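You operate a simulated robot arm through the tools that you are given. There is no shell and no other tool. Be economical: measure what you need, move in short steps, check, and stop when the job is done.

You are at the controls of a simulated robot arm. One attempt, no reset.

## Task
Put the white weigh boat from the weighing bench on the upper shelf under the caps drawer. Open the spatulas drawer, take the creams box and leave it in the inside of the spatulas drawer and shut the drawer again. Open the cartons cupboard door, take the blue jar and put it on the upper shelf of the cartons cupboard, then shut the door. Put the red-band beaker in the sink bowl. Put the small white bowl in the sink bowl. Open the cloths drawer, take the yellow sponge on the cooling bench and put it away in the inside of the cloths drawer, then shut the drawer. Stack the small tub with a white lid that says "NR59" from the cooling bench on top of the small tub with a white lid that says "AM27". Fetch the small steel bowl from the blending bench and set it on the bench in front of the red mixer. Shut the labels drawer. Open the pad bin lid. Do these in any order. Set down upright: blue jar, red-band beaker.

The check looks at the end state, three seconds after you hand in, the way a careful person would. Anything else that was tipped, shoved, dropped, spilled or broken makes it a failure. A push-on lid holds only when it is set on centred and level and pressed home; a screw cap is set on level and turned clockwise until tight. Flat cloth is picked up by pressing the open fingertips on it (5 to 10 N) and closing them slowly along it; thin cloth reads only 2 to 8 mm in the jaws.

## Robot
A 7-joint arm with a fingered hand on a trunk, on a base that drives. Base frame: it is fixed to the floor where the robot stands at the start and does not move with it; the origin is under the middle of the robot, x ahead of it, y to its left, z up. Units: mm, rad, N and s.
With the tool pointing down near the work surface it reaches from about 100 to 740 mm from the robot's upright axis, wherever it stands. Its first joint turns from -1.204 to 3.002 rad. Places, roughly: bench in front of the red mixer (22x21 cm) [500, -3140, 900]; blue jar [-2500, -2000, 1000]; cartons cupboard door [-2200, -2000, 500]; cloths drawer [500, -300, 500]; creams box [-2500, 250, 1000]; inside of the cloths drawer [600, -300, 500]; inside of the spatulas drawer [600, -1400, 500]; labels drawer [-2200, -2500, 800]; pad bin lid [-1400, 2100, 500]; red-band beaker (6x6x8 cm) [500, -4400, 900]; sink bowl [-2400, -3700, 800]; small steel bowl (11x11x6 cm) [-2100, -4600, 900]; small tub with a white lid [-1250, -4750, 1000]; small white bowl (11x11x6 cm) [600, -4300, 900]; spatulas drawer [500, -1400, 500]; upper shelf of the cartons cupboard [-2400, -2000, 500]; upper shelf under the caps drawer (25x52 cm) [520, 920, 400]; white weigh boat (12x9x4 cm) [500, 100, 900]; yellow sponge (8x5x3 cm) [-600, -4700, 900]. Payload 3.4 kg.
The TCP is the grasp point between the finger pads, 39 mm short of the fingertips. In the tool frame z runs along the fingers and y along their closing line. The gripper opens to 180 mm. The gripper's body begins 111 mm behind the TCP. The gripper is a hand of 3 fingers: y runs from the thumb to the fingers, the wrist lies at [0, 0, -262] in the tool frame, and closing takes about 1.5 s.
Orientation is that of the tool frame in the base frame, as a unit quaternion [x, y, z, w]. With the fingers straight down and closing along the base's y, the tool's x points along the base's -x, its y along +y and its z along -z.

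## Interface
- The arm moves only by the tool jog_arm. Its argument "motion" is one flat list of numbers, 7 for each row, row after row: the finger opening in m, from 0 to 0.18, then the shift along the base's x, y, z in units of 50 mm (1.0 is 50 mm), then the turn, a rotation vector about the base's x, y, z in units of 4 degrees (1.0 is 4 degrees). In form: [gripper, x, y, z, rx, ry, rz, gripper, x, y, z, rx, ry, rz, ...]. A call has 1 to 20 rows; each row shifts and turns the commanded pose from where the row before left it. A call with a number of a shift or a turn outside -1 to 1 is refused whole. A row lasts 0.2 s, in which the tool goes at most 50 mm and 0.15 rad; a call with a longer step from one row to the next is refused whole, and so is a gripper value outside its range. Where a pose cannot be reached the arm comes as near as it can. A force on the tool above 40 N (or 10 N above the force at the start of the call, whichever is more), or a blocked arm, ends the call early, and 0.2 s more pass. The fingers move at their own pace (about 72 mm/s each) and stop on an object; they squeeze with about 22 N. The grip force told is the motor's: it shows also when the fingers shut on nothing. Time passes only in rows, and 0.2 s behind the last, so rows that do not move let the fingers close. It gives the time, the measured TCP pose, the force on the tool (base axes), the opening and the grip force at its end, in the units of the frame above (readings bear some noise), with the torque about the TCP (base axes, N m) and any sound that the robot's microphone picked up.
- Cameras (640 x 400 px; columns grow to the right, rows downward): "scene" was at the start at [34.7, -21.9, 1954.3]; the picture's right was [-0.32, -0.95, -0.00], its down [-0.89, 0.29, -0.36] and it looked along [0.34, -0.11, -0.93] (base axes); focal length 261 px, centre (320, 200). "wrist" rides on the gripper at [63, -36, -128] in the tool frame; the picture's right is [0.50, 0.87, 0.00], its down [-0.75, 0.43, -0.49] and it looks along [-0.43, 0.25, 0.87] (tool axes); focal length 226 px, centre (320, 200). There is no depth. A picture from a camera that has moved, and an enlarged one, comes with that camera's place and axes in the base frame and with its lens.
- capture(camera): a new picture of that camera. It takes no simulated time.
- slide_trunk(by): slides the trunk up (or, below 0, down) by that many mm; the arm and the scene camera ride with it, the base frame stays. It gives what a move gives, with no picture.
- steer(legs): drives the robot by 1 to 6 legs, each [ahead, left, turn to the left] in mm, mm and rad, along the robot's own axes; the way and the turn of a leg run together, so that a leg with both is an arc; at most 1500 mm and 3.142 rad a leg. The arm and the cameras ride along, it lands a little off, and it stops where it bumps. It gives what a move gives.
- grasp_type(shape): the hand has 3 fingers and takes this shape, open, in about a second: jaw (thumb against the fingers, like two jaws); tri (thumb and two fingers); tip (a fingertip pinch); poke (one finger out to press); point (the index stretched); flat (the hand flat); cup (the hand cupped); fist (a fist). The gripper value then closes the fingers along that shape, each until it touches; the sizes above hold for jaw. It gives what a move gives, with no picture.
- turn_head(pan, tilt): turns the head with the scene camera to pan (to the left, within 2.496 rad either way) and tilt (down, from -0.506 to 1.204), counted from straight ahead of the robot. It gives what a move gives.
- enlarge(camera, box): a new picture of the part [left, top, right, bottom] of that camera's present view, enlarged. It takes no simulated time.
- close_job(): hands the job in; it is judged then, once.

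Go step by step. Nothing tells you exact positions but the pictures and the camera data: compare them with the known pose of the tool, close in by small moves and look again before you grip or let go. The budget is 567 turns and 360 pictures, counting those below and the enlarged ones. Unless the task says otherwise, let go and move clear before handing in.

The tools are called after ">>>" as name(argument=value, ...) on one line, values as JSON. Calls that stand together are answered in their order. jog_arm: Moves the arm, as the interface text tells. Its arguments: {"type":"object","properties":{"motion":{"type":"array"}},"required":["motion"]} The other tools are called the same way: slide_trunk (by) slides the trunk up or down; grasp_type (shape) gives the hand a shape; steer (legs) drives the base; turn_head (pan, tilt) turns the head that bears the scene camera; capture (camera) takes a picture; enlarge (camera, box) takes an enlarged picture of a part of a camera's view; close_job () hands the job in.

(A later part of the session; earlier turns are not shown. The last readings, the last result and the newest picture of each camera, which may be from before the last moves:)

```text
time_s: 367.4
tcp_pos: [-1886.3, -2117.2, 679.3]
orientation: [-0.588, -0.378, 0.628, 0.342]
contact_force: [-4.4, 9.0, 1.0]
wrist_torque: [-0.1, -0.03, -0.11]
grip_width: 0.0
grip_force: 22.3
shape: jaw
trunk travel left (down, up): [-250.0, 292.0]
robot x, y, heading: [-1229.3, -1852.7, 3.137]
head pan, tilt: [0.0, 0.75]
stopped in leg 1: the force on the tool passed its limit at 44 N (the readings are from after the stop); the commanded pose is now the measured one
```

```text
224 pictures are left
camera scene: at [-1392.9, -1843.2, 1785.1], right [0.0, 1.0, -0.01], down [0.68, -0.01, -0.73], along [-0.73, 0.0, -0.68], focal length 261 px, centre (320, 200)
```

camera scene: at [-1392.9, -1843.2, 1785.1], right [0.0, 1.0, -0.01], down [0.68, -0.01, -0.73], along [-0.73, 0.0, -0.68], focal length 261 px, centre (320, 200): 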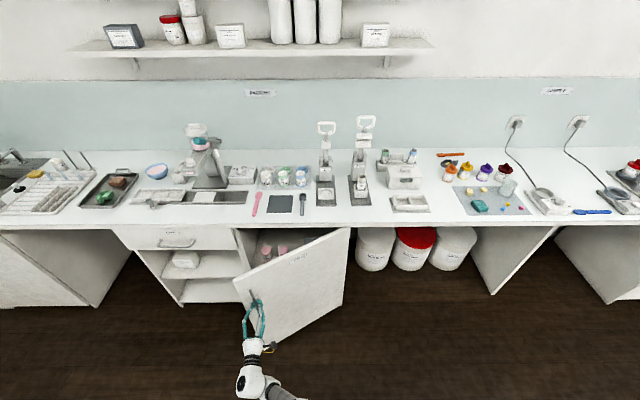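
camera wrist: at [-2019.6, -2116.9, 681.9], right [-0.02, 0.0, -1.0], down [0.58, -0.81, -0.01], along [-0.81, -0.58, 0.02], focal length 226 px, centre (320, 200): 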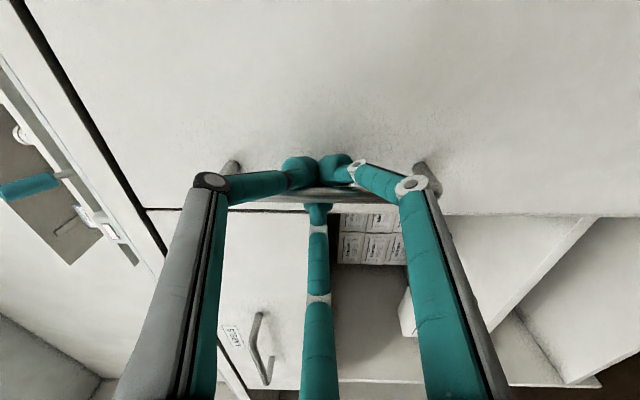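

The door's radius is about 411 mm (hinge y≈−1793). Continuing along that arc.

>>> steer(legs=[[-45, -40, 0], [-39, -48, 0]])

>>> steer(legs=[[-27, -46, 0], [-22, -49, 0]])

>>> capture(camera="scene")

```text
time_s: 368.9
tcp_pos: [-1826.3, -2065.1, 678.8]
orientation: [-0.586, -0.378, 0.622, 0.356]
contact_force: [-17.4, 15.5, 5.3]
wrist_torque: [-0.29, -0.27, -0.14]
grip_width: 0.0
grip_force: 22.1
shape: jaw
trunk travel left (down, up): [-250.0, 292.0]
robot x, y, heading: [-1165.6, -1799.2, 3.138]
head pan, tilt: [0.0, 0.75]
stopped in leg 2: the force on the tool passed its limit at 42 N (the readings are from after the stop); the commanded pose is now the measured one
```

```text
time_s: 370.3
tcp_pos: [-1779.3, -1964.8, 666.9]
orientation: [-0.581, -0.387, 0.615, 0.367]
contact_force: [1.6, 6.6, 0.4]
wrist_torque: [0.0, -0.02, 0.02]
grip_width: 0.1
grip_force: 21.9
shape: jaw
trunk travel left (down, up): [-250.0, 292.0]
robot x, y, heading: [-1115.3, -1709.4, 3.139]
head pan, tilt: [0.0, 0.75]
```

```text
223 pictures are left
camera scene: at [-1279.7, -1713.8, 1785.0], right [0.0, 1.0, 0.0], down [0.68, 0.0, -0.73], along [-0.73, 0.0, -0.68], focal length 261 px, centre (320, 200)
```

scene: 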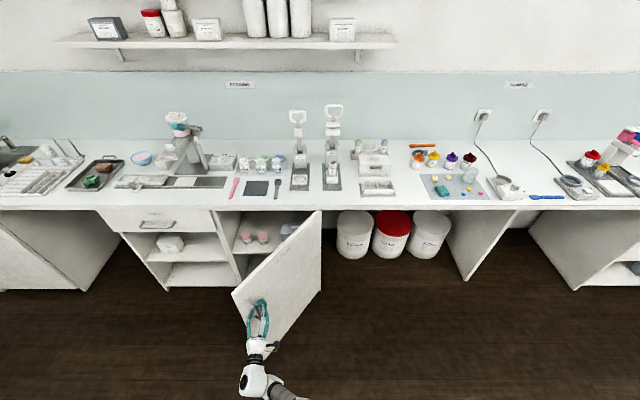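

Door is open about 58°. I'll release the handle and push it further open from the inside.

>>> jog_arm(motion=[0.1, 0, 0, 0, 0, 0, 0, 0.1, 0, 0, 0, 0, 0, 0, 0.1, 0, 0, 0, 0, 0, 0, 0.1, 0, 0, 0, 0, 0, 0, 0.1, 0, 0, 0, 0, 0, 0])

>>> steer(legs=[[-140, 0, 0], [0, 210, 0]])

>>> jog_arm(motion=[0.0, 0, 0, 0, 0, 0, 0, 0.0, 0, 0, 0, 0, 0, 0, 0.0, 0, 0, 0, 0, 0, 0, 0.0, 0, 0, 0, 0, 0, 0])

>>> capture(camera="scene")

```text
time_s: 371.5
tcp_pos: [-1778.8, -1955.9, 670.7]
orientation: [-0.583, -0.383, 0.618, 0.363]
contact_force: [0.0, -1.9, -1.2]
wrist_torque: [0.01, 0.02, 0.08]
grip_width: 102.1
grip_force: 0.1
shape: jaw
trunk travel left (down, up): [-250.0, 292.0]
robot x, y, heading: [-1113.7, -1704.4, 3.146]
head pan, tilt: [0.0, 0.75]
```

```text
time_s: 374.1
tcp_pos: [-1639.8, -2171.2, 671.1]
orientation: [-0.583, -0.383, 0.617, 0.364]
contact_force: [-0.7, -1.1, 0.2]
wrist_torque: [0.0, 0.0, 0.02]
grip_width: 99.7
grip_force: 0.0
shape: jaw
trunk travel left (down, up): [-250.0, 292.0]
robot x, y, heading: [-976.1, -1921.1, 3.133]
head pan, tilt: [0.0, 0.75]
```

```text
time_s: 375.1
tcp_pos: [-1639.2, -2178.8, 670.0]
orientation: [-0.581, -0.385, 0.616, 0.368]
contact_force: [0.6, -0.2, -0.3]
wrist_torque: [0.01, 0.0, -0.05]
grip_width: 0.0
grip_force: 14.0
shape: jaw
trunk travel left (down, up): [-250.0, 292.0]
robot x, y, heading: [-975.9, -1922.5, 3.136]
head pan, tilt: [0.0, 0.75]
```

```text
222 pictures are left
camera scene: at [-1141.8, -1925.8, 1785.1], right [0.0, 1.0, 0.0], down [0.68, 0.0, -0.73], along [-0.73, 0.0, -0.68], focal length 261 px, centre (320, 200)
```

scene: 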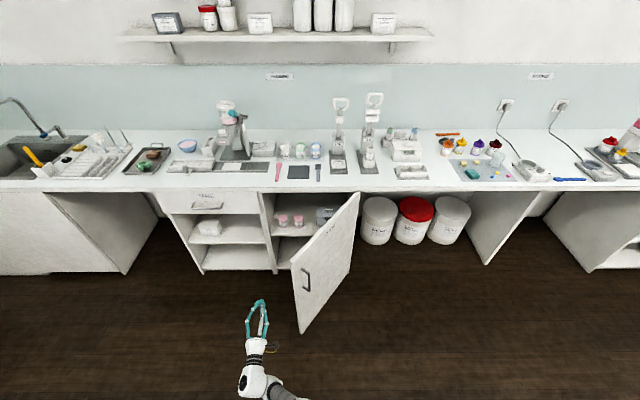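

>>> steer(legs=[[290, 0, 0], [0, -400, 0]])

>>> capture(camera="scene")

```text
time_s: 378.2
tcp_pos: [-1925.7, -2036.3, 653.4]
orientation: [-0.575, -0.4, 0.607, 0.375]
contact_force: [1.4, -4.9, 1.0]
wrist_torque: [-0.01, -0.16, -0.56]
grip_width: 0.1
grip_force: 21.6
shape: jaw
trunk travel left (down, up): [-250.0, 292.0]
robot x, y, heading: [-1261.6, -1772.0, -3.141]
head pan, tilt: [0.0, 0.75]
stopped in leg 2: the robot was blocked; the commanded pose is now the measured one
```

```text
221 pictures are left
camera scene: at [-1430.6, -1812.3, 1783.6], right [0.0, 1.0, 0.02], down [0.69, 0.02, -0.73], along [-0.73, 0.01, -0.69], focal length 261 px, centre (320, 200)
```

scene: 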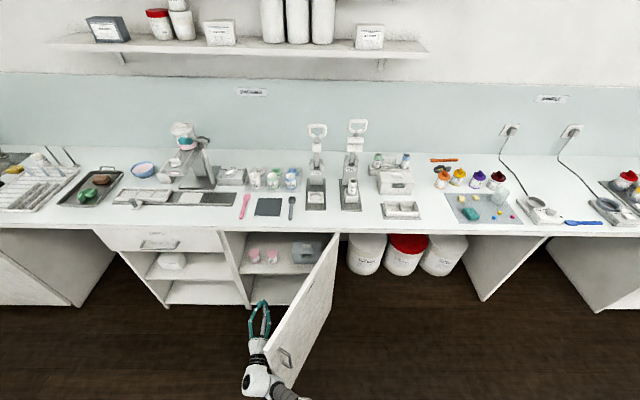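

>>> steer(legs=[[0, -100, 0]])

>>> capture(camera="scene")

```text
time_s: 378.9
tcp_pos: [-1916.8, -2036.8, 656.9]
orientation: [-0.575, -0.399, 0.61, 0.373]
contact_force: [0.2, -2.8, -0.6]
wrist_torque: [-0.07, 0.11, -0.34]
grip_width: 0.0
grip_force: 22.5
shape: jaw
trunk travel left (down, up): [-250.0, 292.0]
robot x, y, heading: [-1257.9, -1774.4, -3.143]
head pan, tilt: [0.0, 0.75]
stopped in leg 1: the force on the tool passed its limit at 59 N (the readings are from after the stop); the commanded pose is now the measured one
```

```text
220 pictures are left
camera scene: at [-1424.7, -1799.8, 1785.3], right [0.0, 1.0, 0.01], down [0.68, 0.01, -0.73], along [-0.73, 0.01, -0.68], focal length 261 px, centre (320, 200)
```

scene: 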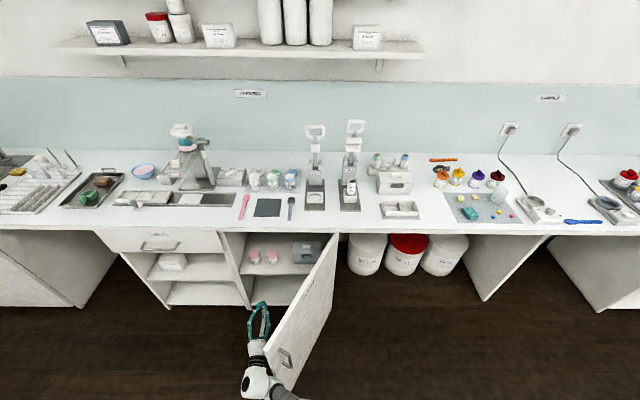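

>>> jog_arm(motion=[0.0, 0, 0.1, 0, 0, 0, 0, 0.0, 0, 0.1, 0, 0, 0, 0, 0.0, 0, 0.1, 0, 0, 0, 0, 0.0, 0, 0.1, 0, 0, 0, 0, 0.0, 0, 0.1, 0, 0, 0, 0, 0.0, 0, 0.1, 0, 0, 0, 0, 0.0, 0, 0.1, 0, 0, 0, 0, 0.0, 0, 0.1, 0, 0, 0, 0])

>>> capture(camera="wrist")

```text
time_s: 380.6
tcp_pos: [-1906.0, -1998.2, 662.7]
orientation: [-0.578, -0.397, 0.618, 0.356]
contact_force: [-7.4, -23.2, 7.0]
wrist_torque: [0.79, -1.06, -2.44]
grip_width: 0.0
grip_force: 21.1
shape: jaw
trunk travel left (down, up): [-250.0, 292.0]
robot x, y, heading: [-1260.7, -1771.6, -3.139]
head pan, tilt: [0.0, 0.75]
stopped in row 8: the force on the tool passed its limit at 43 N (the readings are from after the stop); the commanded pose is now the measured one
```

```text
219 pictures are left
camera wrist: at [-1784.6, -1915.0, 667.0], right [-0.02, 0.08, -1.0], down [0.56, -0.83, -0.07], along [-0.83, -0.56, -0.02], focal length 226 px, centre (320, 200)
```

wrist: 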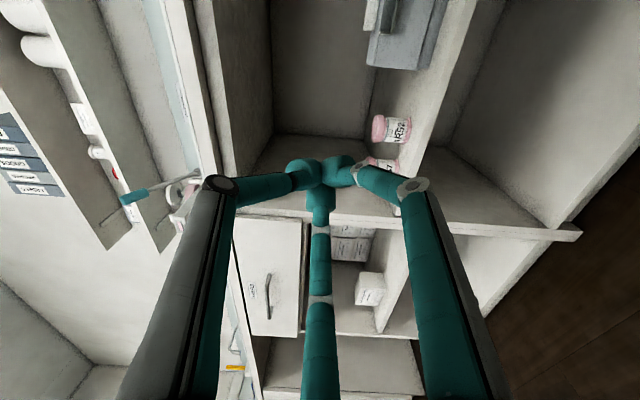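

>>> capture(camera="scene")

```text
218 pictures are left
camera scene: at [-1420.3, -1772.2, 1785.5], right [0.0, 1.0, 0.0], down [0.68, 0.0, -0.73], along [-0.73, 0.0, -0.68], focal length 261 px, centre (320, 200)
```

scene: 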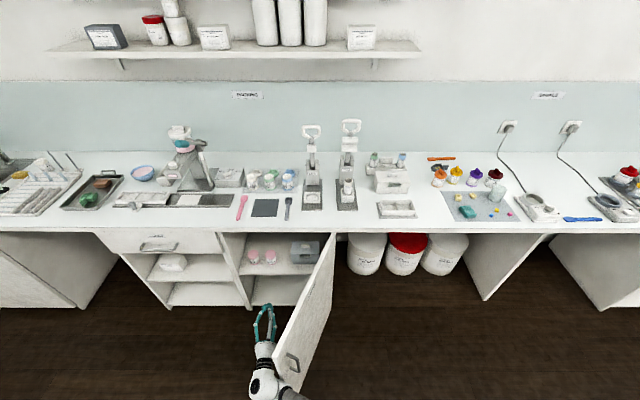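

The door is stiff but moving (now ~68°). I'll keep pushing slowly with the arm.

>>> jog_arm(motion=[0.0, 0, 0.07, 0, 0, 0, 0, 0.0, 0, 0.07, 0, 0, 0, 0, 0.0, 0, 0.07, 0, 0, 0, 0, 0.0, 0, 0.07, 0, 0, 0, 0, 0.0, 0, 0.07, 0, 0, 0, 0, 0.0, 0, 0.07, 0, 0, 0, 0, 0.0, 0, 0.07, 0, 0, 0, 0, 0.0, 0, 0.07, 0, 0, 0, 0, 0.0, 0, 0.07, 0, 0, 0, 0, 0.0, 0, 0.07, 0, 0, 0, 0, 0.0, 0, 0.07, 0, 0, 0, 0, 0.0, 0, 0.07, 0, 0, 0, 0, 0.0, 0, 0.07, 0, 0, 0, 0, 0.0, 0, 0.07, 0, 0, 0, 0, 0.0, 0, 0.07, 0, 0, 0, 0, 0.0, 0, 0.07, 0, 0, 0, 0])

>>> capture(camera="scene")

```text
time_s: 381.9
tcp_pos: [-1902.1, -1985.0, 664.5]
orientation: [-0.58, -0.397, 0.619, 0.35]
contact_force: [-2.6, -13.7, -1.8]
wrist_torque: [-0.11, 0.12, -1.68]
grip_width: 0.0
grip_force: 22.0
shape: jaw
trunk travel left (down, up): [-250.0, 292.0]
robot x, y, heading: [-1261.5, -1773.0, -3.138]
head pan, tilt: [0.0, 0.75]
stopped in row 6: the force on the tool passed its limit at 41 N (the readings are from after the stop); the commanded pose is now the measured one
```

```text
217 pictures are left
camera scene: at [-1421.0, -1775.3, 1785.5], right [0.0, 1.0, 0.0], down [0.68, 0.0, -0.73], along [-0.73, 0.0, -0.68], focal length 261 px, centre (320, 200)
```

scene: 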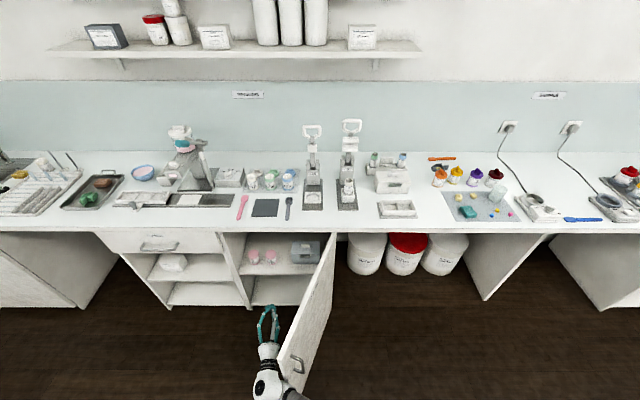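

>>> jog_arm(motion=[0.0, 0, 0.04, 0, 0, 0, 0, 0.0, 0, 0.04, 0, 0, 0, 0, 0.0, 0, 0.04, 0, 0, 0, 0, 0.0, 0, 0.04, 0, 0, 0, 0, 0.0, 0, 0.04, 0, 0, 0, 0, 0.0, 0, 0.04, 0, 0, 0, 0, 0.0, 0, 0.04, 0, 0, 0, 0, 0.0, 0, 0.04, 0, 0, 0, 0, 0.0, 0, 0.04, 0, 0, 0, 0, 0.0, 0, 0.04, 0, 0, 0, 0, 0.0, 0, 0.04, 0, 0, 0, 0, 0.0, 0, 0.04, 0, 0, 0, 0, 0.0, 0, 0.04, 0, 0, 0, 0, 0.0, 0, 0.04, 0, 0, 0, 0, 0.0, 0, 0.04, 0, 0, 0, 0, 0.0, 0, 0.04, 0, 0, 0, 0, 0.0, 0, 0.04, 0, 0, 0, 0, 0.0, 0, 0.04, 0, 0, 0, 0, 0.0, 0, 0.04, 0, 0, 0, 0, 0.0, 0, 0.04, 0, 0, 0, 0])

```text
time_s: 383.7
tcp_pos: [-1897.4, -1974.1, 662.7]
orientation: [-0.58, -0.399, 0.62, 0.347]
contact_force: [-4.9, -13.0, -0.6]
wrist_torque: [-0.05, 0.02, -1.35]
grip_width: 0.1
grip_force: 21.9
shape: jaw
trunk travel left (down, up): [-250.0, 292.0]
robot x, y, heading: [-1259.0, -1773.3, -3.14]
head pan, tilt: [0.0, 0.75]
stopped in row 8: the force on the tool passed its limit at 40 N (the readings are from after the stop); the commanded pose is now the measured one
```

The door stands at about 73° and is getting stiff, which is enough room if I come in from the left. Now I'll back out and go for the jar.

>>> steer(legs=[[0, 60, 0], [-350, 0, 0]])

>>> slide_trunk(by=200)

>>> capture(camera="scene")

>>> enlarge(camera="scene", box=[220, 140, 380, 240])

```text
time_s: 386.6
tcp_pos: [-1546.6, -2046.6, 659.9]
orientation: [-0.577, -0.403, 0.616, 0.353]
contact_force: [-0.5, -0.3, 1.7]
wrist_torque: [-0.01, -0.04, -0.09]
grip_width: 0.2
grip_force: 22.0
shape: jaw
trunk travel left (down, up): [-250.0, 292.0]
robot x, y, heading: [-908.4, -1834.9, -3.139]
head pan, tilt: [0.0, 0.75]
```

```text
time_s: 388.7
tcp_pos: [-1547.0, -2036.8, 862.6]
orientation: [-0.579, -0.398, 0.62, 0.349]
contact_force: [-0.3, 0.4, 0.1]
wrist_torque: [0.01, 0.04, 0.06]
grip_width: 0.0
grip_force: 22.1
shape: jaw
trunk travel left (down, up): [-450.0, 92.0]
robot x, y, heading: [-908.9, -1837.0, -3.141]
head pan, tilt: [0.0, 0.75]
```

```text
216 pictures are left
camera scene: at [-966.7, -1828.2, 1986.4], right [-0.01, 1.0, 0.0], down [0.68, 0.0, -0.73], along [-0.73, -0.01, -0.68], focal length 261 px, centre (320, 200)
```

scene: 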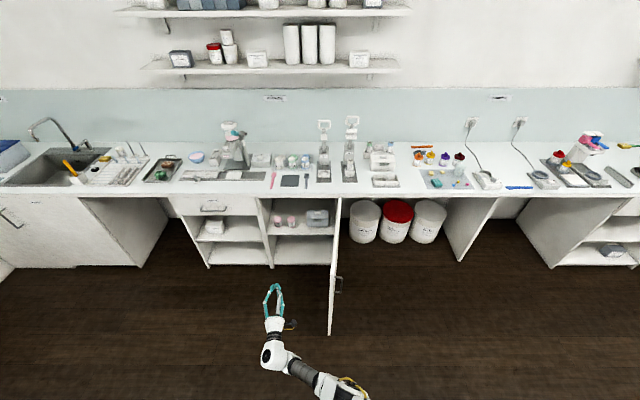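

```text
4.00 times, centred on (300, 190) of scene
camera zoom: at [-966.7, -1828.2, 1986.4], right [-0.01, 1.0, 0.0], down [0.68, 0.0, -0.73], along [-0.73, -0.01, -0.68], focal length 1045 px, centre (400, 240)
```

zoom: 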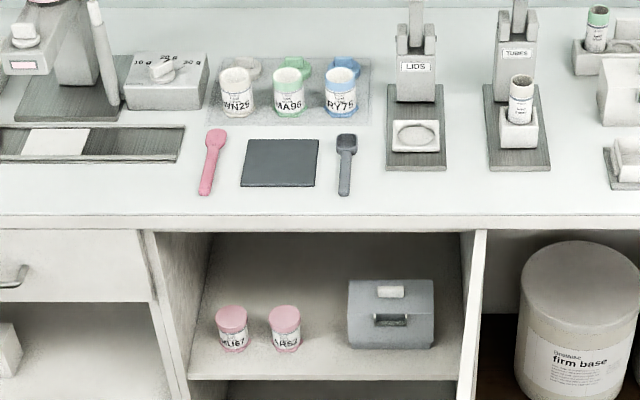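

The door has swung to about 90°. The blue jar (RY75, open top) stands near (−2445, −1949), ~52 mm wide and 95 tall. I'll pitch the hand 45° down so I can grip its side and later place it upright on the shelf.

>>> jog_arm(motion=[0.08, 0, 0, 0.4, -0.5, 0, -0.65, 0.08, 0, 0, 0.4, -0.5, 0, -0.65, 0.08, 0, 0, 0.4, 0, -0.94, 0, 0.08, 0, 0, 0.4, 0, -0.94, 0, 0.08, 0, 0, 0.4, 0, -0.94, 0, 0.08, 0, 0, 0.4, 0, -0.94, 0, 0.08, 0, 0, 0.4, 0, -0.94, 0, 0.08, 0, 0, 0.4, 0, -0.94, 0, 0.08, 0, 0, 0.4, 0, -0.94, 0, 0.08, 0, 0, 0.4, 0, -0.94, 0, 0.08, 0, 0, 0.4, 0, -0.94, 0, 0.08, 0, 0, 0, 0, -0.94, 0, 0.08, 0, 0, 0, 0, -0.94, 0, 0.08, 0, 0, 0, 0, -0.94, 0])

```text
time_s: 391.7
tcp_pos: [-1546.5, -2040.4, 1083.3]
orientation: [0.798, 0.462, -0.335, -0.195]
contact_force: [-0.7, 0.2, 0.2]
wrist_torque: [-0.03, 0.04, 0.01]
grip_width: 79.7
grip_force: 0.0
shape: jaw
trunk travel left (down, up): [-450.0, 92.0]
robot x, y, heading: [-910.2, -1834.4, -3.133]
head pan, tilt: [0.0, 0.75]
```

>>> jog_arm(motion=[0.08, 0, 0.5, 0, 0, 0, 0, 0.08, 0, 0.5, 0, 0, 0, 0, 0.08, 0, 0.5, 0, 0, 0, 0, 0.08, 0, 0.5, 0, 0, 0, 0, 0.08, 0, 0.5, 0, 0, 0, 0, 0.08, 0, 0.5, 0, 0, 0, 0, 0.08, 0, 0.5, 0, 0, 0, 0, 0.08, 0, 0.5, 0, 0, 0, 0])

>>> steer(legs=[[0, 150, 0], [500, 0, 0]])

>>> capture(camera="wrist")

```text
time_s: 393.5
tcp_pos: [-1546.7, -1838.0, 1081.9]
orientation: [0.798, 0.461, -0.336, -0.194]
contact_force: [0.1, 0.6, -0.3]
wrist_torque: [-0.01, 0.0, 0.0]
grip_width: 79.3
grip_force: 0.1
shape: jaw
trunk travel left (down, up): [-450.0, 92.0]
robot x, y, heading: [-907.5, -1839.9, -3.137]
head pan, tilt: [0.0, 0.75]
```

```text
time_s: 397.4
tcp_pos: [-2043.0, -1989.8, 1080.8]
orientation: [0.797, 0.464, -0.338, -0.19]
contact_force: [0.0, 0.0, 0.0]
wrist_torque: [0.04, -0.01, 0.03]
grip_width: 79.6
grip_force: 0.0
shape: jaw
trunk travel left (down, up): [-450.0, 92.0]
robot x, y, heading: [-1405.9, -1988.0, -3.13]
head pan, tilt: [0.0, 0.75]
```

```text
214 pictures are left
camera wrist: at [-1951.9, -1915.1, 1170.7], right [0.7, 0.0, -0.72], down [0.36, -0.87, 0.35], along [-0.62, -0.5, -0.61], focal length 226 px, centre (320, 200)
```

wrist: 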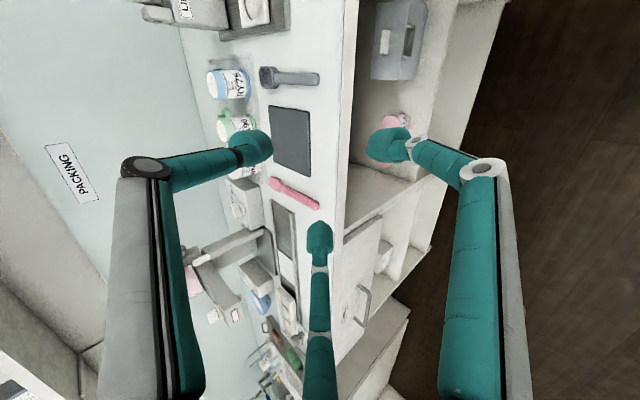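

>>> steer(legs=[[270, 0, -0.011]])

>>> jog_arm(motion=[0.08, 0, 0.4, -0.2, 0, 0, 0, 0.08, 0, 0.4, -0.2, 0, 0, 0])

>>> capture(camera="wrist")

>>> capture(camera="scene")

```text
time_s: 399.4
tcp_pos: [-2307.2, -2018.4, 1082.3]
orientation: [0.795, 0.465, -0.332, -0.203]
contact_force: [0.3, -0.2, 0.0]
wrist_torque: [0.04, 0.01, -0.02]
grip_width: 80.0
grip_force: 0.0
shape: jaw
trunk travel left (down, up): [-450.0, 92.0]
robot x, y, heading: [-1668.4, -1993.0, -3.138]
head pan, tilt: [0.0, 0.75]
```

```text
time_s: 399.9
tcp_pos: [-2306.9, -1965.4, 1063.7]
orientation: [0.797, 0.463, -0.335, -0.197]
contact_force: [-0.1, 0.2, -0.9]
wrist_torque: [-0.01, 0.0, 0.02]
grip_width: 79.6
grip_force: 0.0
shape: jaw
trunk travel left (down, up): [-450.0, 92.0]
robot x, y, heading: [-1667.1, -1997.2, -3.139]
head pan, tilt: [0.0, 0.75]
```

```text
213 pictures are left
camera wrist: at [-2214.9, -1892.1, 1153.2], right [0.7, 0.01, -0.72], down [0.35, -0.87, 0.34], along [-0.62, -0.49, -0.61], focal length 226 px, centre (320, 200)
```

wrist: 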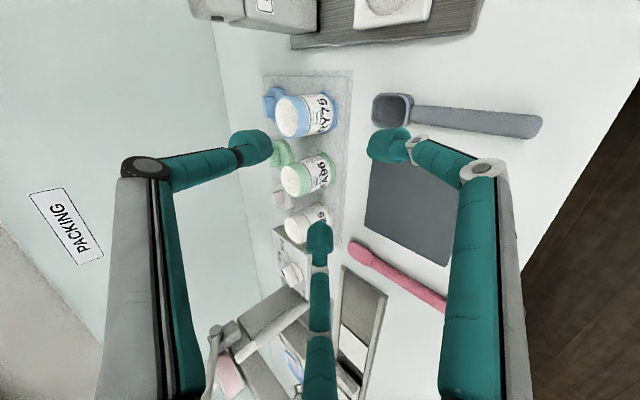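

```text
212 pictures are left
camera scene: at [-1731.3, -1975.2, 1986.3], right [-0.01, 1.0, -0.01], down [0.68, 0.0, -0.73], along [-0.73, -0.01, -0.68], focal length 261 px, centre (320, 200)
```

scene: 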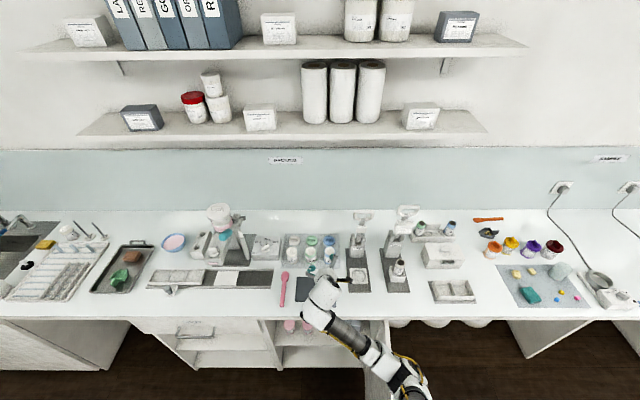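

>>> jog_arm(motion=[0.062, 0, 0.3, 0, 0, 0, 0, 0.062, 0, 0.3, 0, 0, 0, 0, 0.062, -0.4, 0, -0.36, 0, 0, 0, 0.062, -0.4, 0, -0.36, 0, 0, 0, 0.062, -0.4, 0, -0.36, 0, 0, 0, 0.062, 0, 0, 0, 0, 0, 0])

>>> capture(camera="wrist")

```text
time_s: 401.4
tcp_pos: [-2367.3, -1937.5, 1009.7]
orientation: [0.796, 0.463, -0.336, -0.2]
contact_force: [0.0, 0.1, -0.1]
wrist_torque: [0.0, 0.01, -0.01]
grip_width: 62.2
grip_force: 0.1
shape: jaw
trunk travel left (down, up): [-450.0, 92.0]
robot x, y, heading: [-1670.1, -1992.2, -3.131]
head pan, tilt: [0.0, 0.75]
```

```text
211 pictures are left
camera wrist: at [-2274.3, -1867.0, 1100.0], right [0.7, 0.01, -0.72], down [0.35, -0.87, 0.33], along [-0.62, -0.49, -0.61], focal length 226 px, centre (320, 200)
```

wrist: 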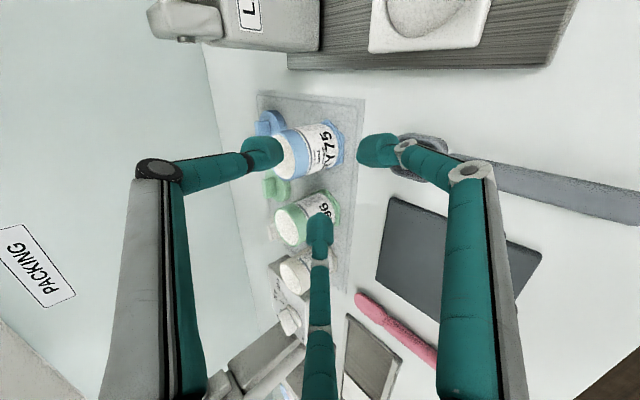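

>>> jog_arm(motion=[0.055, 0, 0.07, 0, 0, 0, 0, 0.055, -0.3, 0, -0.28, 0, 0, 0, 0.055, -0.3, 0, -0.28, 0, 0, 0, 0.055, 0, 0, 0, 0, 0, 0])

>>> capture(camera="wrist")

```text
time_s: 402.4
tcp_pos: [-2395.8, -1932.2, 980.3]
orientation: [0.796, 0.463, -0.336, -0.198]
contact_force: [-0.6, 0.0, -0.6]
wrist_torque: [-0.04, -0.02, 0.04]
grip_width: 55.5
grip_force: 0.1
shape: jaw
trunk travel left (down, up): [-450.0, 92.0]
robot x, y, heading: [-1671.6, -1996.9, -3.139]
head pan, tilt: [0.0, 0.75]
```

```text
210 pictures are left
camera wrist: at [-2304.2, -1860.2, 1070.3], right [0.7, 0.01, -0.72], down [0.35, -0.87, 0.33], along [-0.62, -0.49, -0.61], focal length 226 px, centre (320, 200)
```

wrist: 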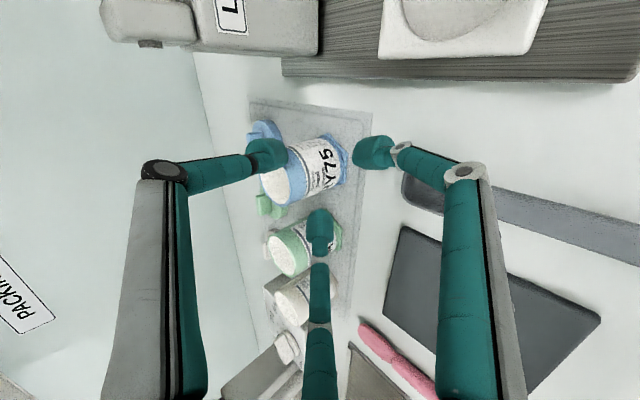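

>>> jog_arm(motion=[0.055, -0.25, -0.03, -0.12, 0, 0, 0, 0.055, -0.25, 0, -0.12, 0, 0, 0, 0.055, 0, 0, 0, 0, 0, 0])

>>> capture(camera="wrist")

```text
time_s: 403.1
tcp_pos: [-2420.7, -1938.0, 968.2]
orientation: [0.796, 0.463, -0.335, -0.199]
contact_force: [-0.1, 0.6, 0.8]
wrist_torque: [-0.02, 0.01, 0.01]
grip_width: 55.4
grip_force: 0.0
shape: jaw
trunk travel left (down, up): [-450.0, 92.0]
robot x, y, heading: [-1678.7, -1994.4, -3.135]
head pan, tilt: [0.0, 0.75]
```

```text
209 pictures are left
camera wrist: at [-2328.8, -1866.0, 1059.1], right [0.7, 0.01, -0.72], down [0.35, -0.87, 0.33], along [-0.62, -0.49, -0.61], focal length 226 px, centre (320, 200)
```

wrist: 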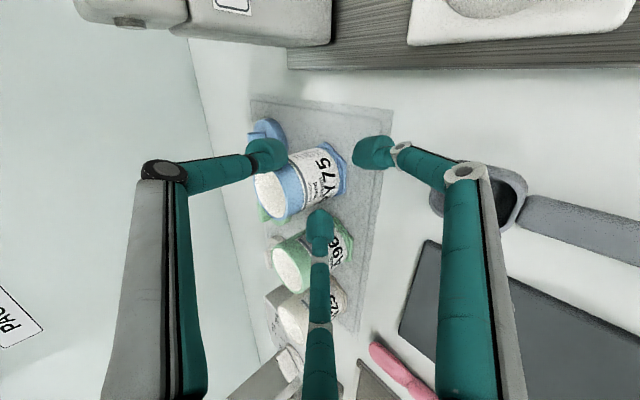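

>>> jog_arm(motion=[0.055, -0.2, -0.06, 0, 0, 0, 0, 0.055, 0, 0, 0, 0, 0, 0])

>>> capture(camera="wrist")

```text
time_s: 403.8
tcp_pos: [-2430.9, -1943.6, 969.5]
orientation: [0.796, 0.463, -0.334, -0.2]
contact_force: [-0.7, -0.5, -0.8]
wrist_torque: [-0.02, 0.0, 0.02]
grip_width: 54.9
grip_force: 0.1
shape: jaw
trunk travel left (down, up): [-450.0, 92.0]
robot x, y, heading: [-1674.4, -1995.4, -3.134]
head pan, tilt: [0.0, 0.75]
```

```text
208 pictures are left
camera wrist: at [-2339.0, -1872.1, 1059.9], right [0.7, 0.01, -0.72], down [0.35, -0.87, 0.33], along [-0.62, -0.48, -0.61], focal length 226 px, centre (320, 200)
```

wrist: 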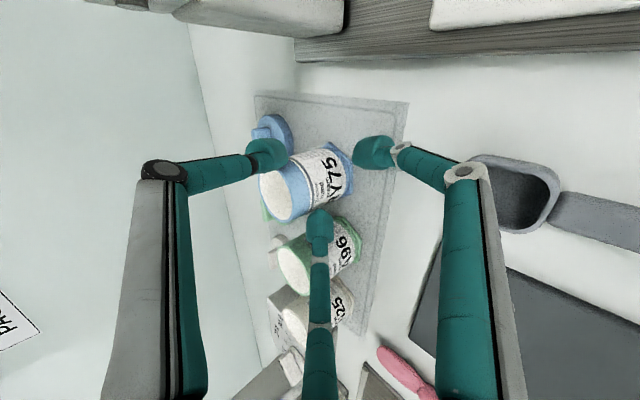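

>>> jog_arm(motion=[0.03, 0, 0, 0, 0, 0, 0, 0.02, 0, 0, 0, 0, 0, 0, 0.0, 0, 0, 0, 0, 0, 0, 0.0, 0, 0, 0, 0, 0, 0])

>>> capture(camera="wrist")

```text
time_s: 404.8
tcp_pos: [-2430.6, -1943.5, 969.3]
orientation: [0.796, 0.463, -0.335, -0.201]
contact_force: [-0.9, 0.4, 0.4]
wrist_torque: [0.02, 0.03, 0.0]
grip_width: 0.1
grip_force: 22.2
shape: jaw
trunk travel left (down, up): [-450.0, 92.0]
robot x, y, heading: [-1672.8, -1995.6, -3.136]
head pan, tilt: [0.0, 0.75]
```

```text
207 pictures are left
camera wrist: at [-2339.2, -1870.4, 1059.4], right [0.7, 0.01, -0.72], down [0.35, -0.87, 0.33], along [-0.62, -0.48, -0.61], focal length 226 px, centre (320, 200)
```

wrist: 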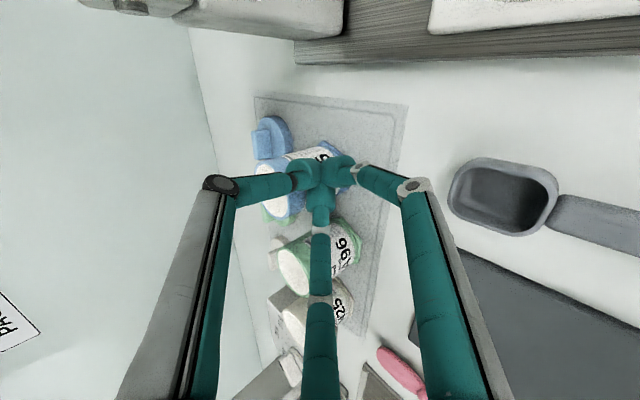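

The fingers closed in front of the jar; it sits ~30 mm deeper. I'll open, and go in further.

>>> jog_arm(motion=[0.0, 0.4, 0, 0.2, 0, 0, 0, 0.055, 0, 0, 0, 0, 0, 0, 0.055, 0, 0, 0, 0, 0, 0, 0.055, 0, -0.06, 0, 0, 0, 0, 0.055, -0.3, 0, -0.1, 0, 0, 0, 0.055, -0.3, 0, -0.1, 0, 0, 0])

>>> capture(camera="wrist")

```text
time_s: 406.1
tcp_pos: [-2442.6, -1946.0, 968.6]
orientation: [0.796, 0.464, -0.334, -0.2]
contact_force: [0.1, 0.9, 0.4]
wrist_torque: [0.0, -0.03, 0.01]
grip_width: 54.7
grip_force: 0.0
shape: jaw
trunk travel left (down, up): [-450.0, 92.0]
robot x, y, heading: [-1676.0, -1995.8, -3.135]
head pan, tilt: [0.0, 0.75]
```

```text
206 pictures are left
camera wrist: at [-2350.0, -1874.0, 1059.4], right [0.7, 0.01, -0.72], down [0.35, -0.88, 0.33], along [-0.62, -0.48, -0.61], focal length 226 px, centre (320, 200)
```

wrist: 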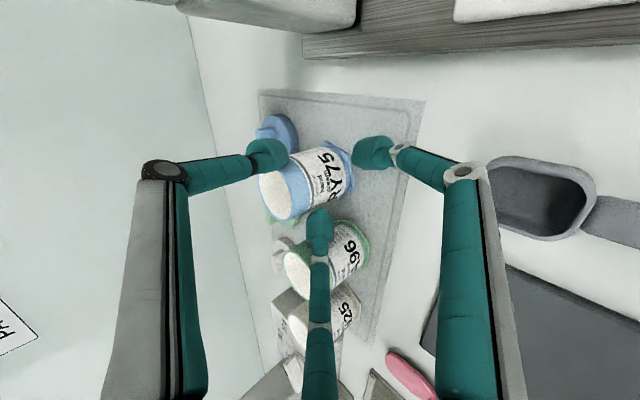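

>>> jog_arm(motion=[0.045, 0, -0.2, 0, 0, 0, 0, 0.045, 0, 0, 0, 0, 0, 0, 0.045, 0, 0, 0, 0, 0, 0])

>>> capture(camera="wrist")

```text
time_s: 406.9
tcp_pos: [-2441.4, -1954.6, 968.8]
orientation: [0.796, 0.463, -0.335, -0.201]
contact_force: [0.6, -0.5, 1.6]
wrist_torque: [-0.01, -0.01, 0.0]
grip_width: 0.0
grip_force: 22.1
shape: jaw
trunk travel left (down, up): [-450.0, 92.0]
robot x, y, heading: [-1671.3, -1996.8, -3.134]
head pan, tilt: [0.0, 0.75]
```

```text
205 pictures are left
camera wrist: at [-2350.1, -1884.0, 1059.6], right [0.7, 0.01, -0.72], down [0.35, -0.87, 0.33], along [-0.62, -0.48, -0.61], focal length 226 px, centre (320, 200)
```

wrist: 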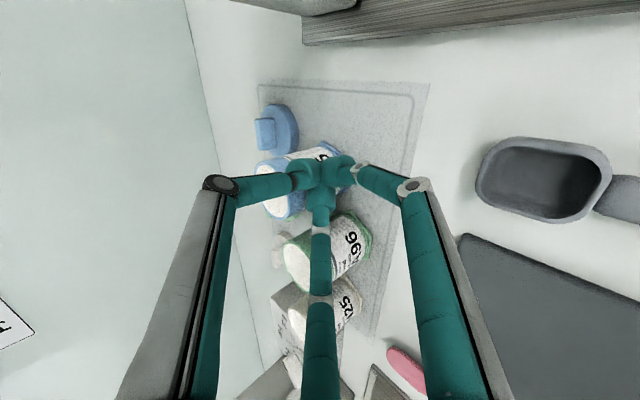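

>>> jog_arm(motion=[0.0, 0.3, 0, 0.3, 0, 0, 0, 0.05, 0, 0, 0, 0, 0, 0, 0.05, 0, 0, 0, 0, 0, 0, 0.05, 0, 0, 0, 0, 0, 0])

>>> capture(camera="wrist")

```text
time_s: 407.9
tcp_pos: [-2425.2, -1955.2, 984.3]
orientation: [0.796, 0.464, -0.335, -0.2]
contact_force: [0.2, -0.9, -0.2]
wrist_torque: [0.01, 0.01, -0.01]
grip_width: 49.7
grip_force: 0.1
shape: jaw
trunk travel left (down, up): [-450.0, 92.0]
robot x, y, heading: [-1670.4, -1998.4, -3.141]
head pan, tilt: [0.0, 0.75]
```

```text
204 pictures are left
camera wrist: at [-2333.8, -1883.6, 1074.7], right [0.7, 0.01, -0.72], down [0.35, -0.87, 0.33], along [-0.62, -0.48, -0.61], focal length 226 px, centre (320, 200)
```

wrist: 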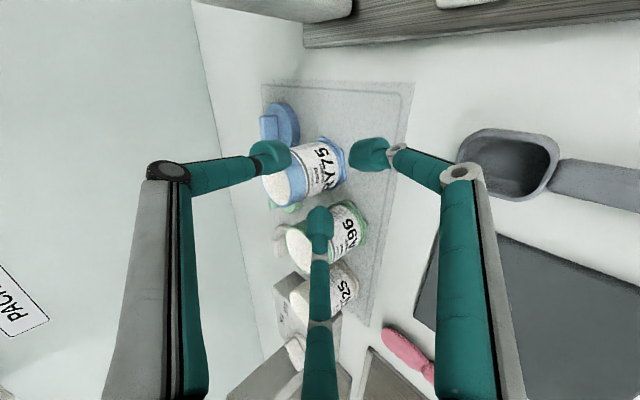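

>>> jog_arm(motion=[0.05, 0, -0.2, 0, 0, 0, 0, 0.05, -0.24, 0, -0.1, 0, 0, 0, 0.05, -0.24, 0, -0.1, 0, 0, 0, 0.05, 0, 0, 0, 0, 0, 0])

>>> capture(camera="wrist")

```text
time_s: 408.9
tcp_pos: [-2450.2, -1965.8, 976.4]
orientation: [0.795, 0.464, -0.335, -0.201]
contact_force: [0.9, -0.2, 6.2]
wrist_torque: [0.11, 0.24, 0.0]
grip_width: 52.0
grip_force: 0.0
shape: jaw
trunk travel left (down, up): [-450.0, 92.0]
robot x, y, heading: [-1675.6, -1994.4, -3.135]
head pan, tilt: [0.0, 0.75]
```

```text
203 pictures are left
camera wrist: at [-2358.7, -1894.1, 1066.1], right [0.7, 0.01, -0.72], down [0.36, -0.87, 0.33], along [-0.62, -0.49, -0.61], focal length 226 px, centre (320, 200)
```

wrist: 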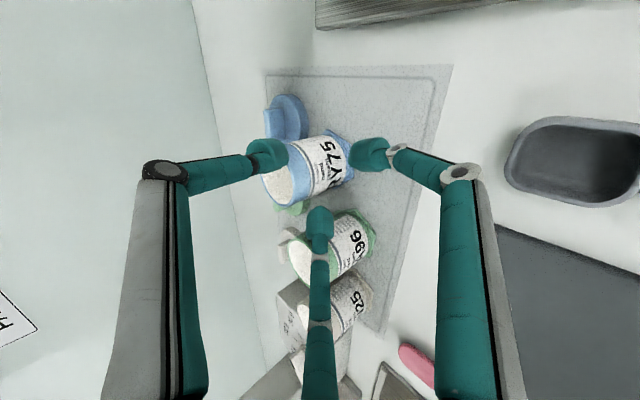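

The radial fingers can't straddle this jar from the side among its neighbours. I'll back off, roll the hand 60° so one digit is on the +y side, steepen to 35°, and take the jar from above.

>>> jog_arm(motion=[0.055, 0.4, 0, 0.4, 0, 0, 0, 0.055, 0.4, 0, 0.6, 0, 0, 0, 0.055, 0.2, 0, 0.6, 0, 0, 0, 0.055, 0, 0, 0, -0.964, 0, -0.964, 0.055, 0, 0, 0, -0.964, 0, -0.964, 0.055, 0, 0, 0, -0.964, 0, -0.964, 0.055, 0, 0, 0, -0.964, 0, -0.964, 0.055, 0, 0, 0, -0.964, 0, -0.964, 0.055, 0, 0, 0, -0.964, 0, -0.964, 0.055, 0, 0, 0, -0.964, 0, -0.964, 0.055, 0, 0, 0, -0.964, 0, -0.964, 0.055, 0, 0, 0, -0.964, 0, -0.964, 0.055, 0, 0, 0, -0.964, 0, -0.964, 0.055, 0, 0, 0, -0.964, 0, -0.964, 0.055, 0, 0, 0, 0, -0.83, 0, 0.055, 0, 0, 0, 0, -0.83, 0, 0.055, 0, 0, 0, 0, -0.84, 0])

>>> capture(camera="wrist")

```text
time_s: 412.6
tcp_pos: [-2399.0, -1965.0, 1054.3]
orientation: [0.954, 0.002, -0.3, -0.01]
contact_force: [-1.2, -0.4, -0.3]
wrist_torque: [0.01, 0.02, -0.05]
grip_width: 55.3
grip_force: 0.0
shape: jaw
trunk travel left (down, up): [-450.0, 92.0]
robot x, y, heading: [-1672.3, -1994.2, -3.14]
head pan, tilt: [0.0, 0.75]
```

```text
202 pictures are left
camera wrist: at [-2275.8, -1930.2, 1124.2], right [0.41, -0.86, -0.3], down [-0.34, -0.45, 0.83], along [-0.85, -0.23, -0.47], focal length 226 px, centre (320, 200)
```

wrist: 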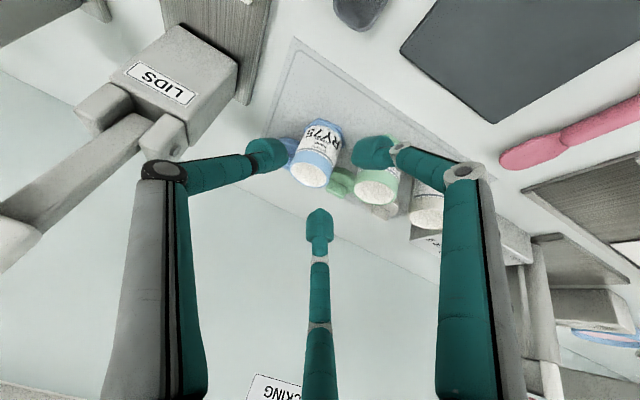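

>>> jog_arm(motion=[0.066, -0.33, 0.02, -0.38, 0, 0, 0, 0.066, -0.33, 0, -0.38, 0, 0, 0, 0.066, 0, 0, 0, 0, 0, 0])

>>> capture(camera="wrist")

```text
time_s: 413.4
tcp_pos: [-2433.7, -1964.8, 1016.3]
orientation: [0.954, 0.002, -0.301, -0.01]
contact_force: [-0.6, -0.7, 0.2]
wrist_torque: [0.03, 0.0, 0.02]
grip_width: 65.8
grip_force: 0.0
shape: jaw
trunk travel left (down, up): [-450.0, 92.0]
robot x, y, heading: [-1670.7, -1997.1, -3.136]
head pan, tilt: [0.0, 0.75]
```

```text
201 pictures are left
camera wrist: at [-2308.3, -1930.0, 1087.1], right [0.41, -0.86, -0.3], down [-0.34, -0.45, 0.83], along [-0.85, -0.24, -0.47], focal length 226 px, centre (320, 200)
```

wrist: 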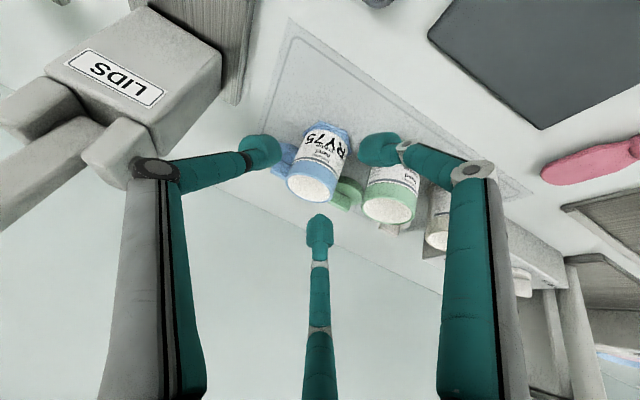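

>>> jog_arm(motion=[0.066, -0.35, -0.07, -0.49, 0, 0, 0, 0.066, 0, 0, 0, 0, 0, 0])

>>> capture(camera="wrist")

```text
time_s: 413.9
tcp_pos: [-2449.7, -1970.6, 992.2]
orientation: [0.953, 0.002, -0.301, -0.009]
contact_force: [-0.6, -0.4, -0.4]
wrist_torque: [-0.04, -0.06, 0.01]
grip_width: 65.6
grip_force: 0.1
shape: jaw
trunk travel left (down, up): [-450.0, 92.0]
robot x, y, heading: [-1674.2, -1996.3, -3.137]
head pan, tilt: [0.0, 0.75]
```

```text
200 pictures are left
camera wrist: at [-2325.2, -1934.2, 1062.7], right [0.41, -0.86, -0.3], down [-0.34, -0.45, 0.83], along [-0.85, -0.23, -0.47], focal length 226 px, centre (320, 200)
```

wrist: 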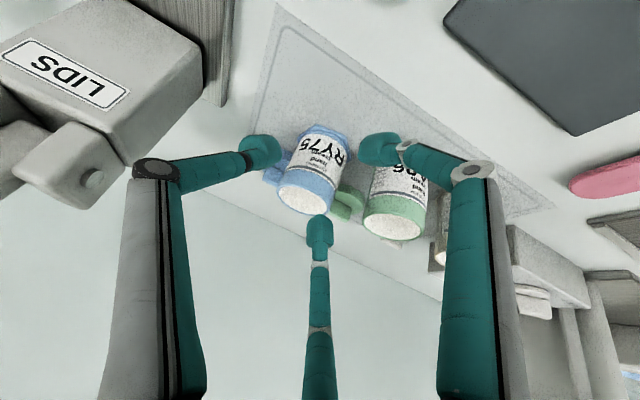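

>>> jog_arm(motion=[0.076, 0, 0.03, 0.0, 0, 0, 0, 0.076, 0, 0, 0, 0, 0, 0, 0.076, -0.24, 0, -0.2, 0, 0, 0, 0.076, -0.24, 0, -0.24, 0, 0, 0, 0.076, 0, 0, 0, 0, 0, 0])

>>> capture(camera="wrist")

```text
time_s: 415.1
tcp_pos: [-2475.6, -1965.9, 972.6]
orientation: [0.953, 0.003, -0.303, -0.009]
contact_force: [-1.0, -0.8, 9.1]
wrist_torque: [-0.27, 0.63, 0.03]
grip_width: 82.4
grip_force: 0.0
shape: jaw
trunk travel left (down, up): [-450.0, 92.0]
robot x, y, heading: [-1669.9, -1995.0, -3.138]
head pan, tilt: [0.0, 0.75]
```

```text
199 pictures are left
camera wrist: at [-2350.5, -1930.8, 1042.6], right [0.41, -0.86, -0.3], down [-0.33, -0.45, 0.83], along [-0.85, -0.24, -0.47], focal length 226 px, centre (320, 200)
```

wrist: 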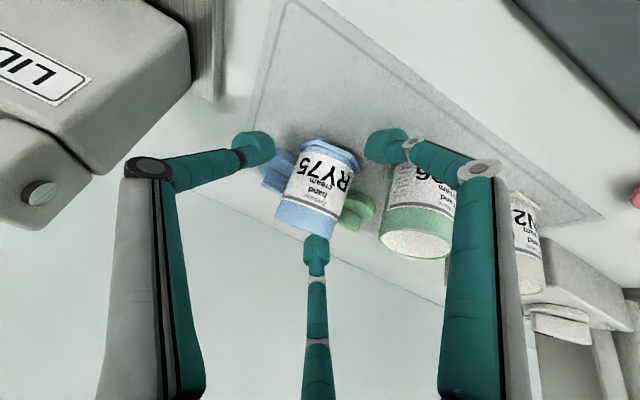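

The rear digit is pressing on the rim and tilting the jar. I'll back straight out.

>>> jog_arm(motion=[0.08, 0.1, 0, 0.3, 0, 0, 0, 0.08, 0.2, 0, 0.4, 0, 0, 0, 0.08, 0.2, 0, 0.4, 0, 0, 0])

>>> capture(camera="wrist")

```text
time_s: 415.9
tcp_pos: [-2448.5, -1967.0, 1025.9]
orientation: [0.954, 0.002, -0.3, -0.01]
contact_force: [-0.5, 0.2, 0.1]
wrist_torque: [0.07, -0.01, 0.02]
grip_width: 79.8
grip_force: 0.1
shape: jaw
trunk travel left (down, up): [-450.0, 92.0]
robot x, y, heading: [-1672.3, -1993.5, -3.133]
head pan, tilt: [0.0, 0.75]
```

```text
198 pictures are left
camera wrist: at [-2323.6, -1932.3, 1095.4], right [0.41, -0.86, -0.3], down [-0.34, -0.45, 0.83], along [-0.85, -0.23, -0.48], focal length 226 px, centre (320, 200)
```

wrist: 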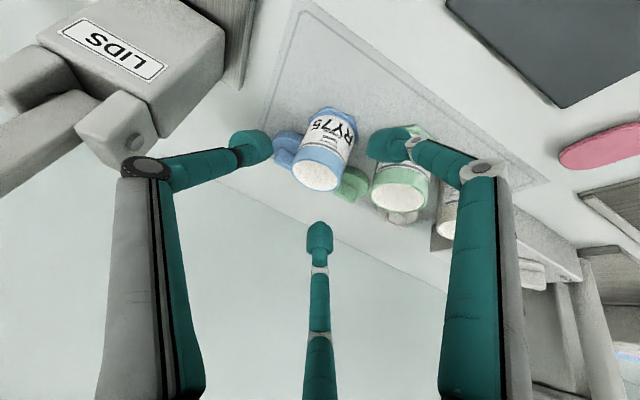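

The jar is upright again. I'll use a wider opening (0.11) so the rear digit passes behind the jar.

>>> jog_arm(motion=[0.11, 0, 0, 0, 0, 0, 0, 0.11, 0, 0, 0, 0, 0, 0, 0.11, -0.24, 0, -0.34, 0, 0, 0, 0.11, -0.12, 0, -0.33, 0, 0, 0, 0.11, 0, 0, 0, 0, 0, 0])

>>> capture(camera="wrist")

```text
time_s: 417.1
tcp_pos: [-2466.3, -1965.7, 992.6]
orientation: [0.954, 0.002, -0.3, -0.01]
contact_force: [0.6, -0.6, -0.7]
wrist_torque: [-0.02, -0.01, -0.04]
grip_width: 109.5
grip_force: 0.2
shape: jaw
trunk travel left (down, up): [-450.0, 92.0]
robot x, y, heading: [-1668.4, -1992.1, -3.136]
head pan, tilt: [0.0, 0.75]
```

```text
197 pictures are left
camera wrist: at [-2342.7, -1931.4, 1062.2], right [0.41, -0.86, -0.3], down [-0.34, -0.45, 0.83], along [-0.85, -0.23, -0.47], focal length 226 px, centre (320, 200)
```

wrist: 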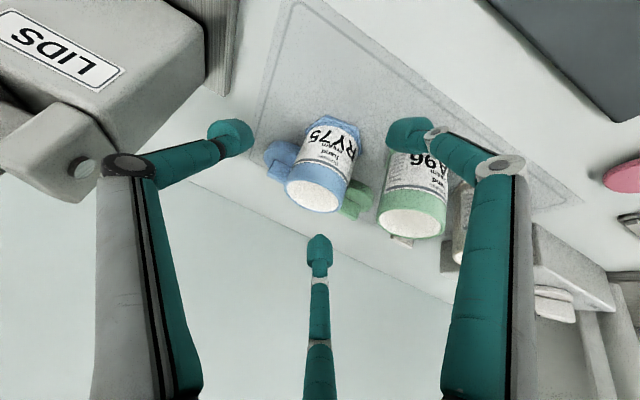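

>>> jog_arm(motion=[0.11, -0.1, 0, -0.17, 0, 0, 0, 0.11, -0.02, 0, -0.16, 0, 0, 0, 0.11, 0, 0, 0, 0, 0, 0])

>>> capture(camera="wrist")

```text
time_s: 417.9
tcp_pos: [-2473.5, -1966.5, 974.6]
orientation: [0.954, 0.003, -0.3, -0.01]
contact_force: [-0.3, 0.0, 0.3]
wrist_torque: [-0.03, -0.01, -0.01]
grip_width: 109.4
grip_force: 0.0
shape: jaw
trunk travel left (down, up): [-450.0, 92.0]
robot x, y, heading: [-1671.7, -1995.0, -3.132]
head pan, tilt: [0.0, 0.75]
```

```text
196 pictures are left
camera wrist: at [-2349.1, -1931.2, 1045.7], right [0.41, -0.86, -0.3], down [-0.34, -0.45, 0.83], along [-0.85, -0.23, -0.47], focal length 226 px, centre (320, 200)
```

wrist: 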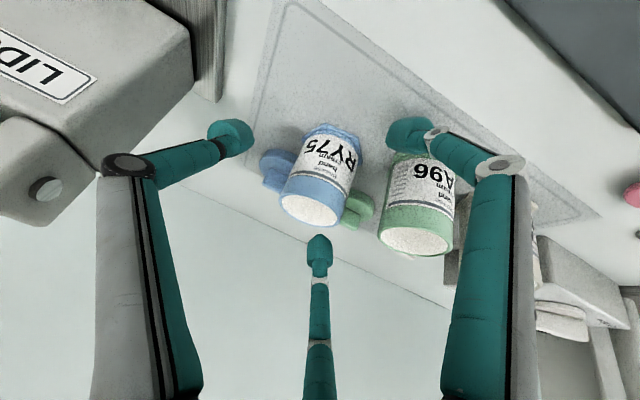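

>>> jog_arm(motion=[0.09, 0, 0, 0, 0, 0, 0, 0.07, 0, 0, 0, 0, 0, 0, 0.06, 0, 0, 0, 0, 0, 0, 0.06, 0, 0, 0, 0, 0, 0])

>>> capture(camera="wrist")

```text
time_s: 418.9
tcp_pos: [-2475.8, -1966.9, 974.9]
orientation: [0.954, 0.002, -0.299, -0.01]
contact_force: [0.2, -0.5, 0.1]
wrist_torque: [0.0, 0.02, 0.0]
grip_width: 60.8
grip_force: 0.0
shape: jaw
trunk travel left (down, up): [-450.0, 92.0]
robot x, y, heading: [-1667.0, -1993.3, -3.136]
head pan, tilt: [0.0, 0.75]
```

```text
195 pictures are left
camera wrist: at [-2349.1, -1931.1, 1045.8], right [0.41, -0.86, -0.3], down [-0.34, -0.45, 0.83], along [-0.85, -0.23, -0.47], focal length 226 px, centre (320, 200)
```

wrist: 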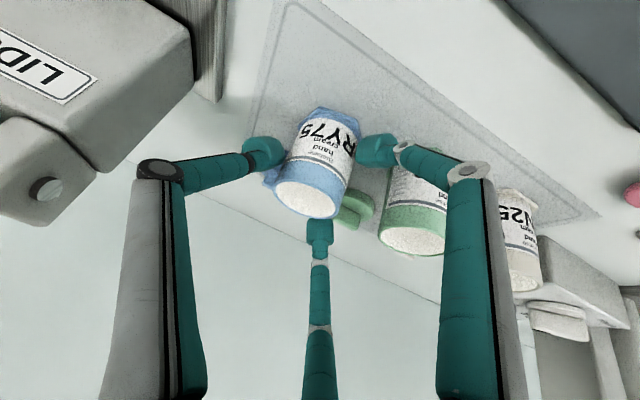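

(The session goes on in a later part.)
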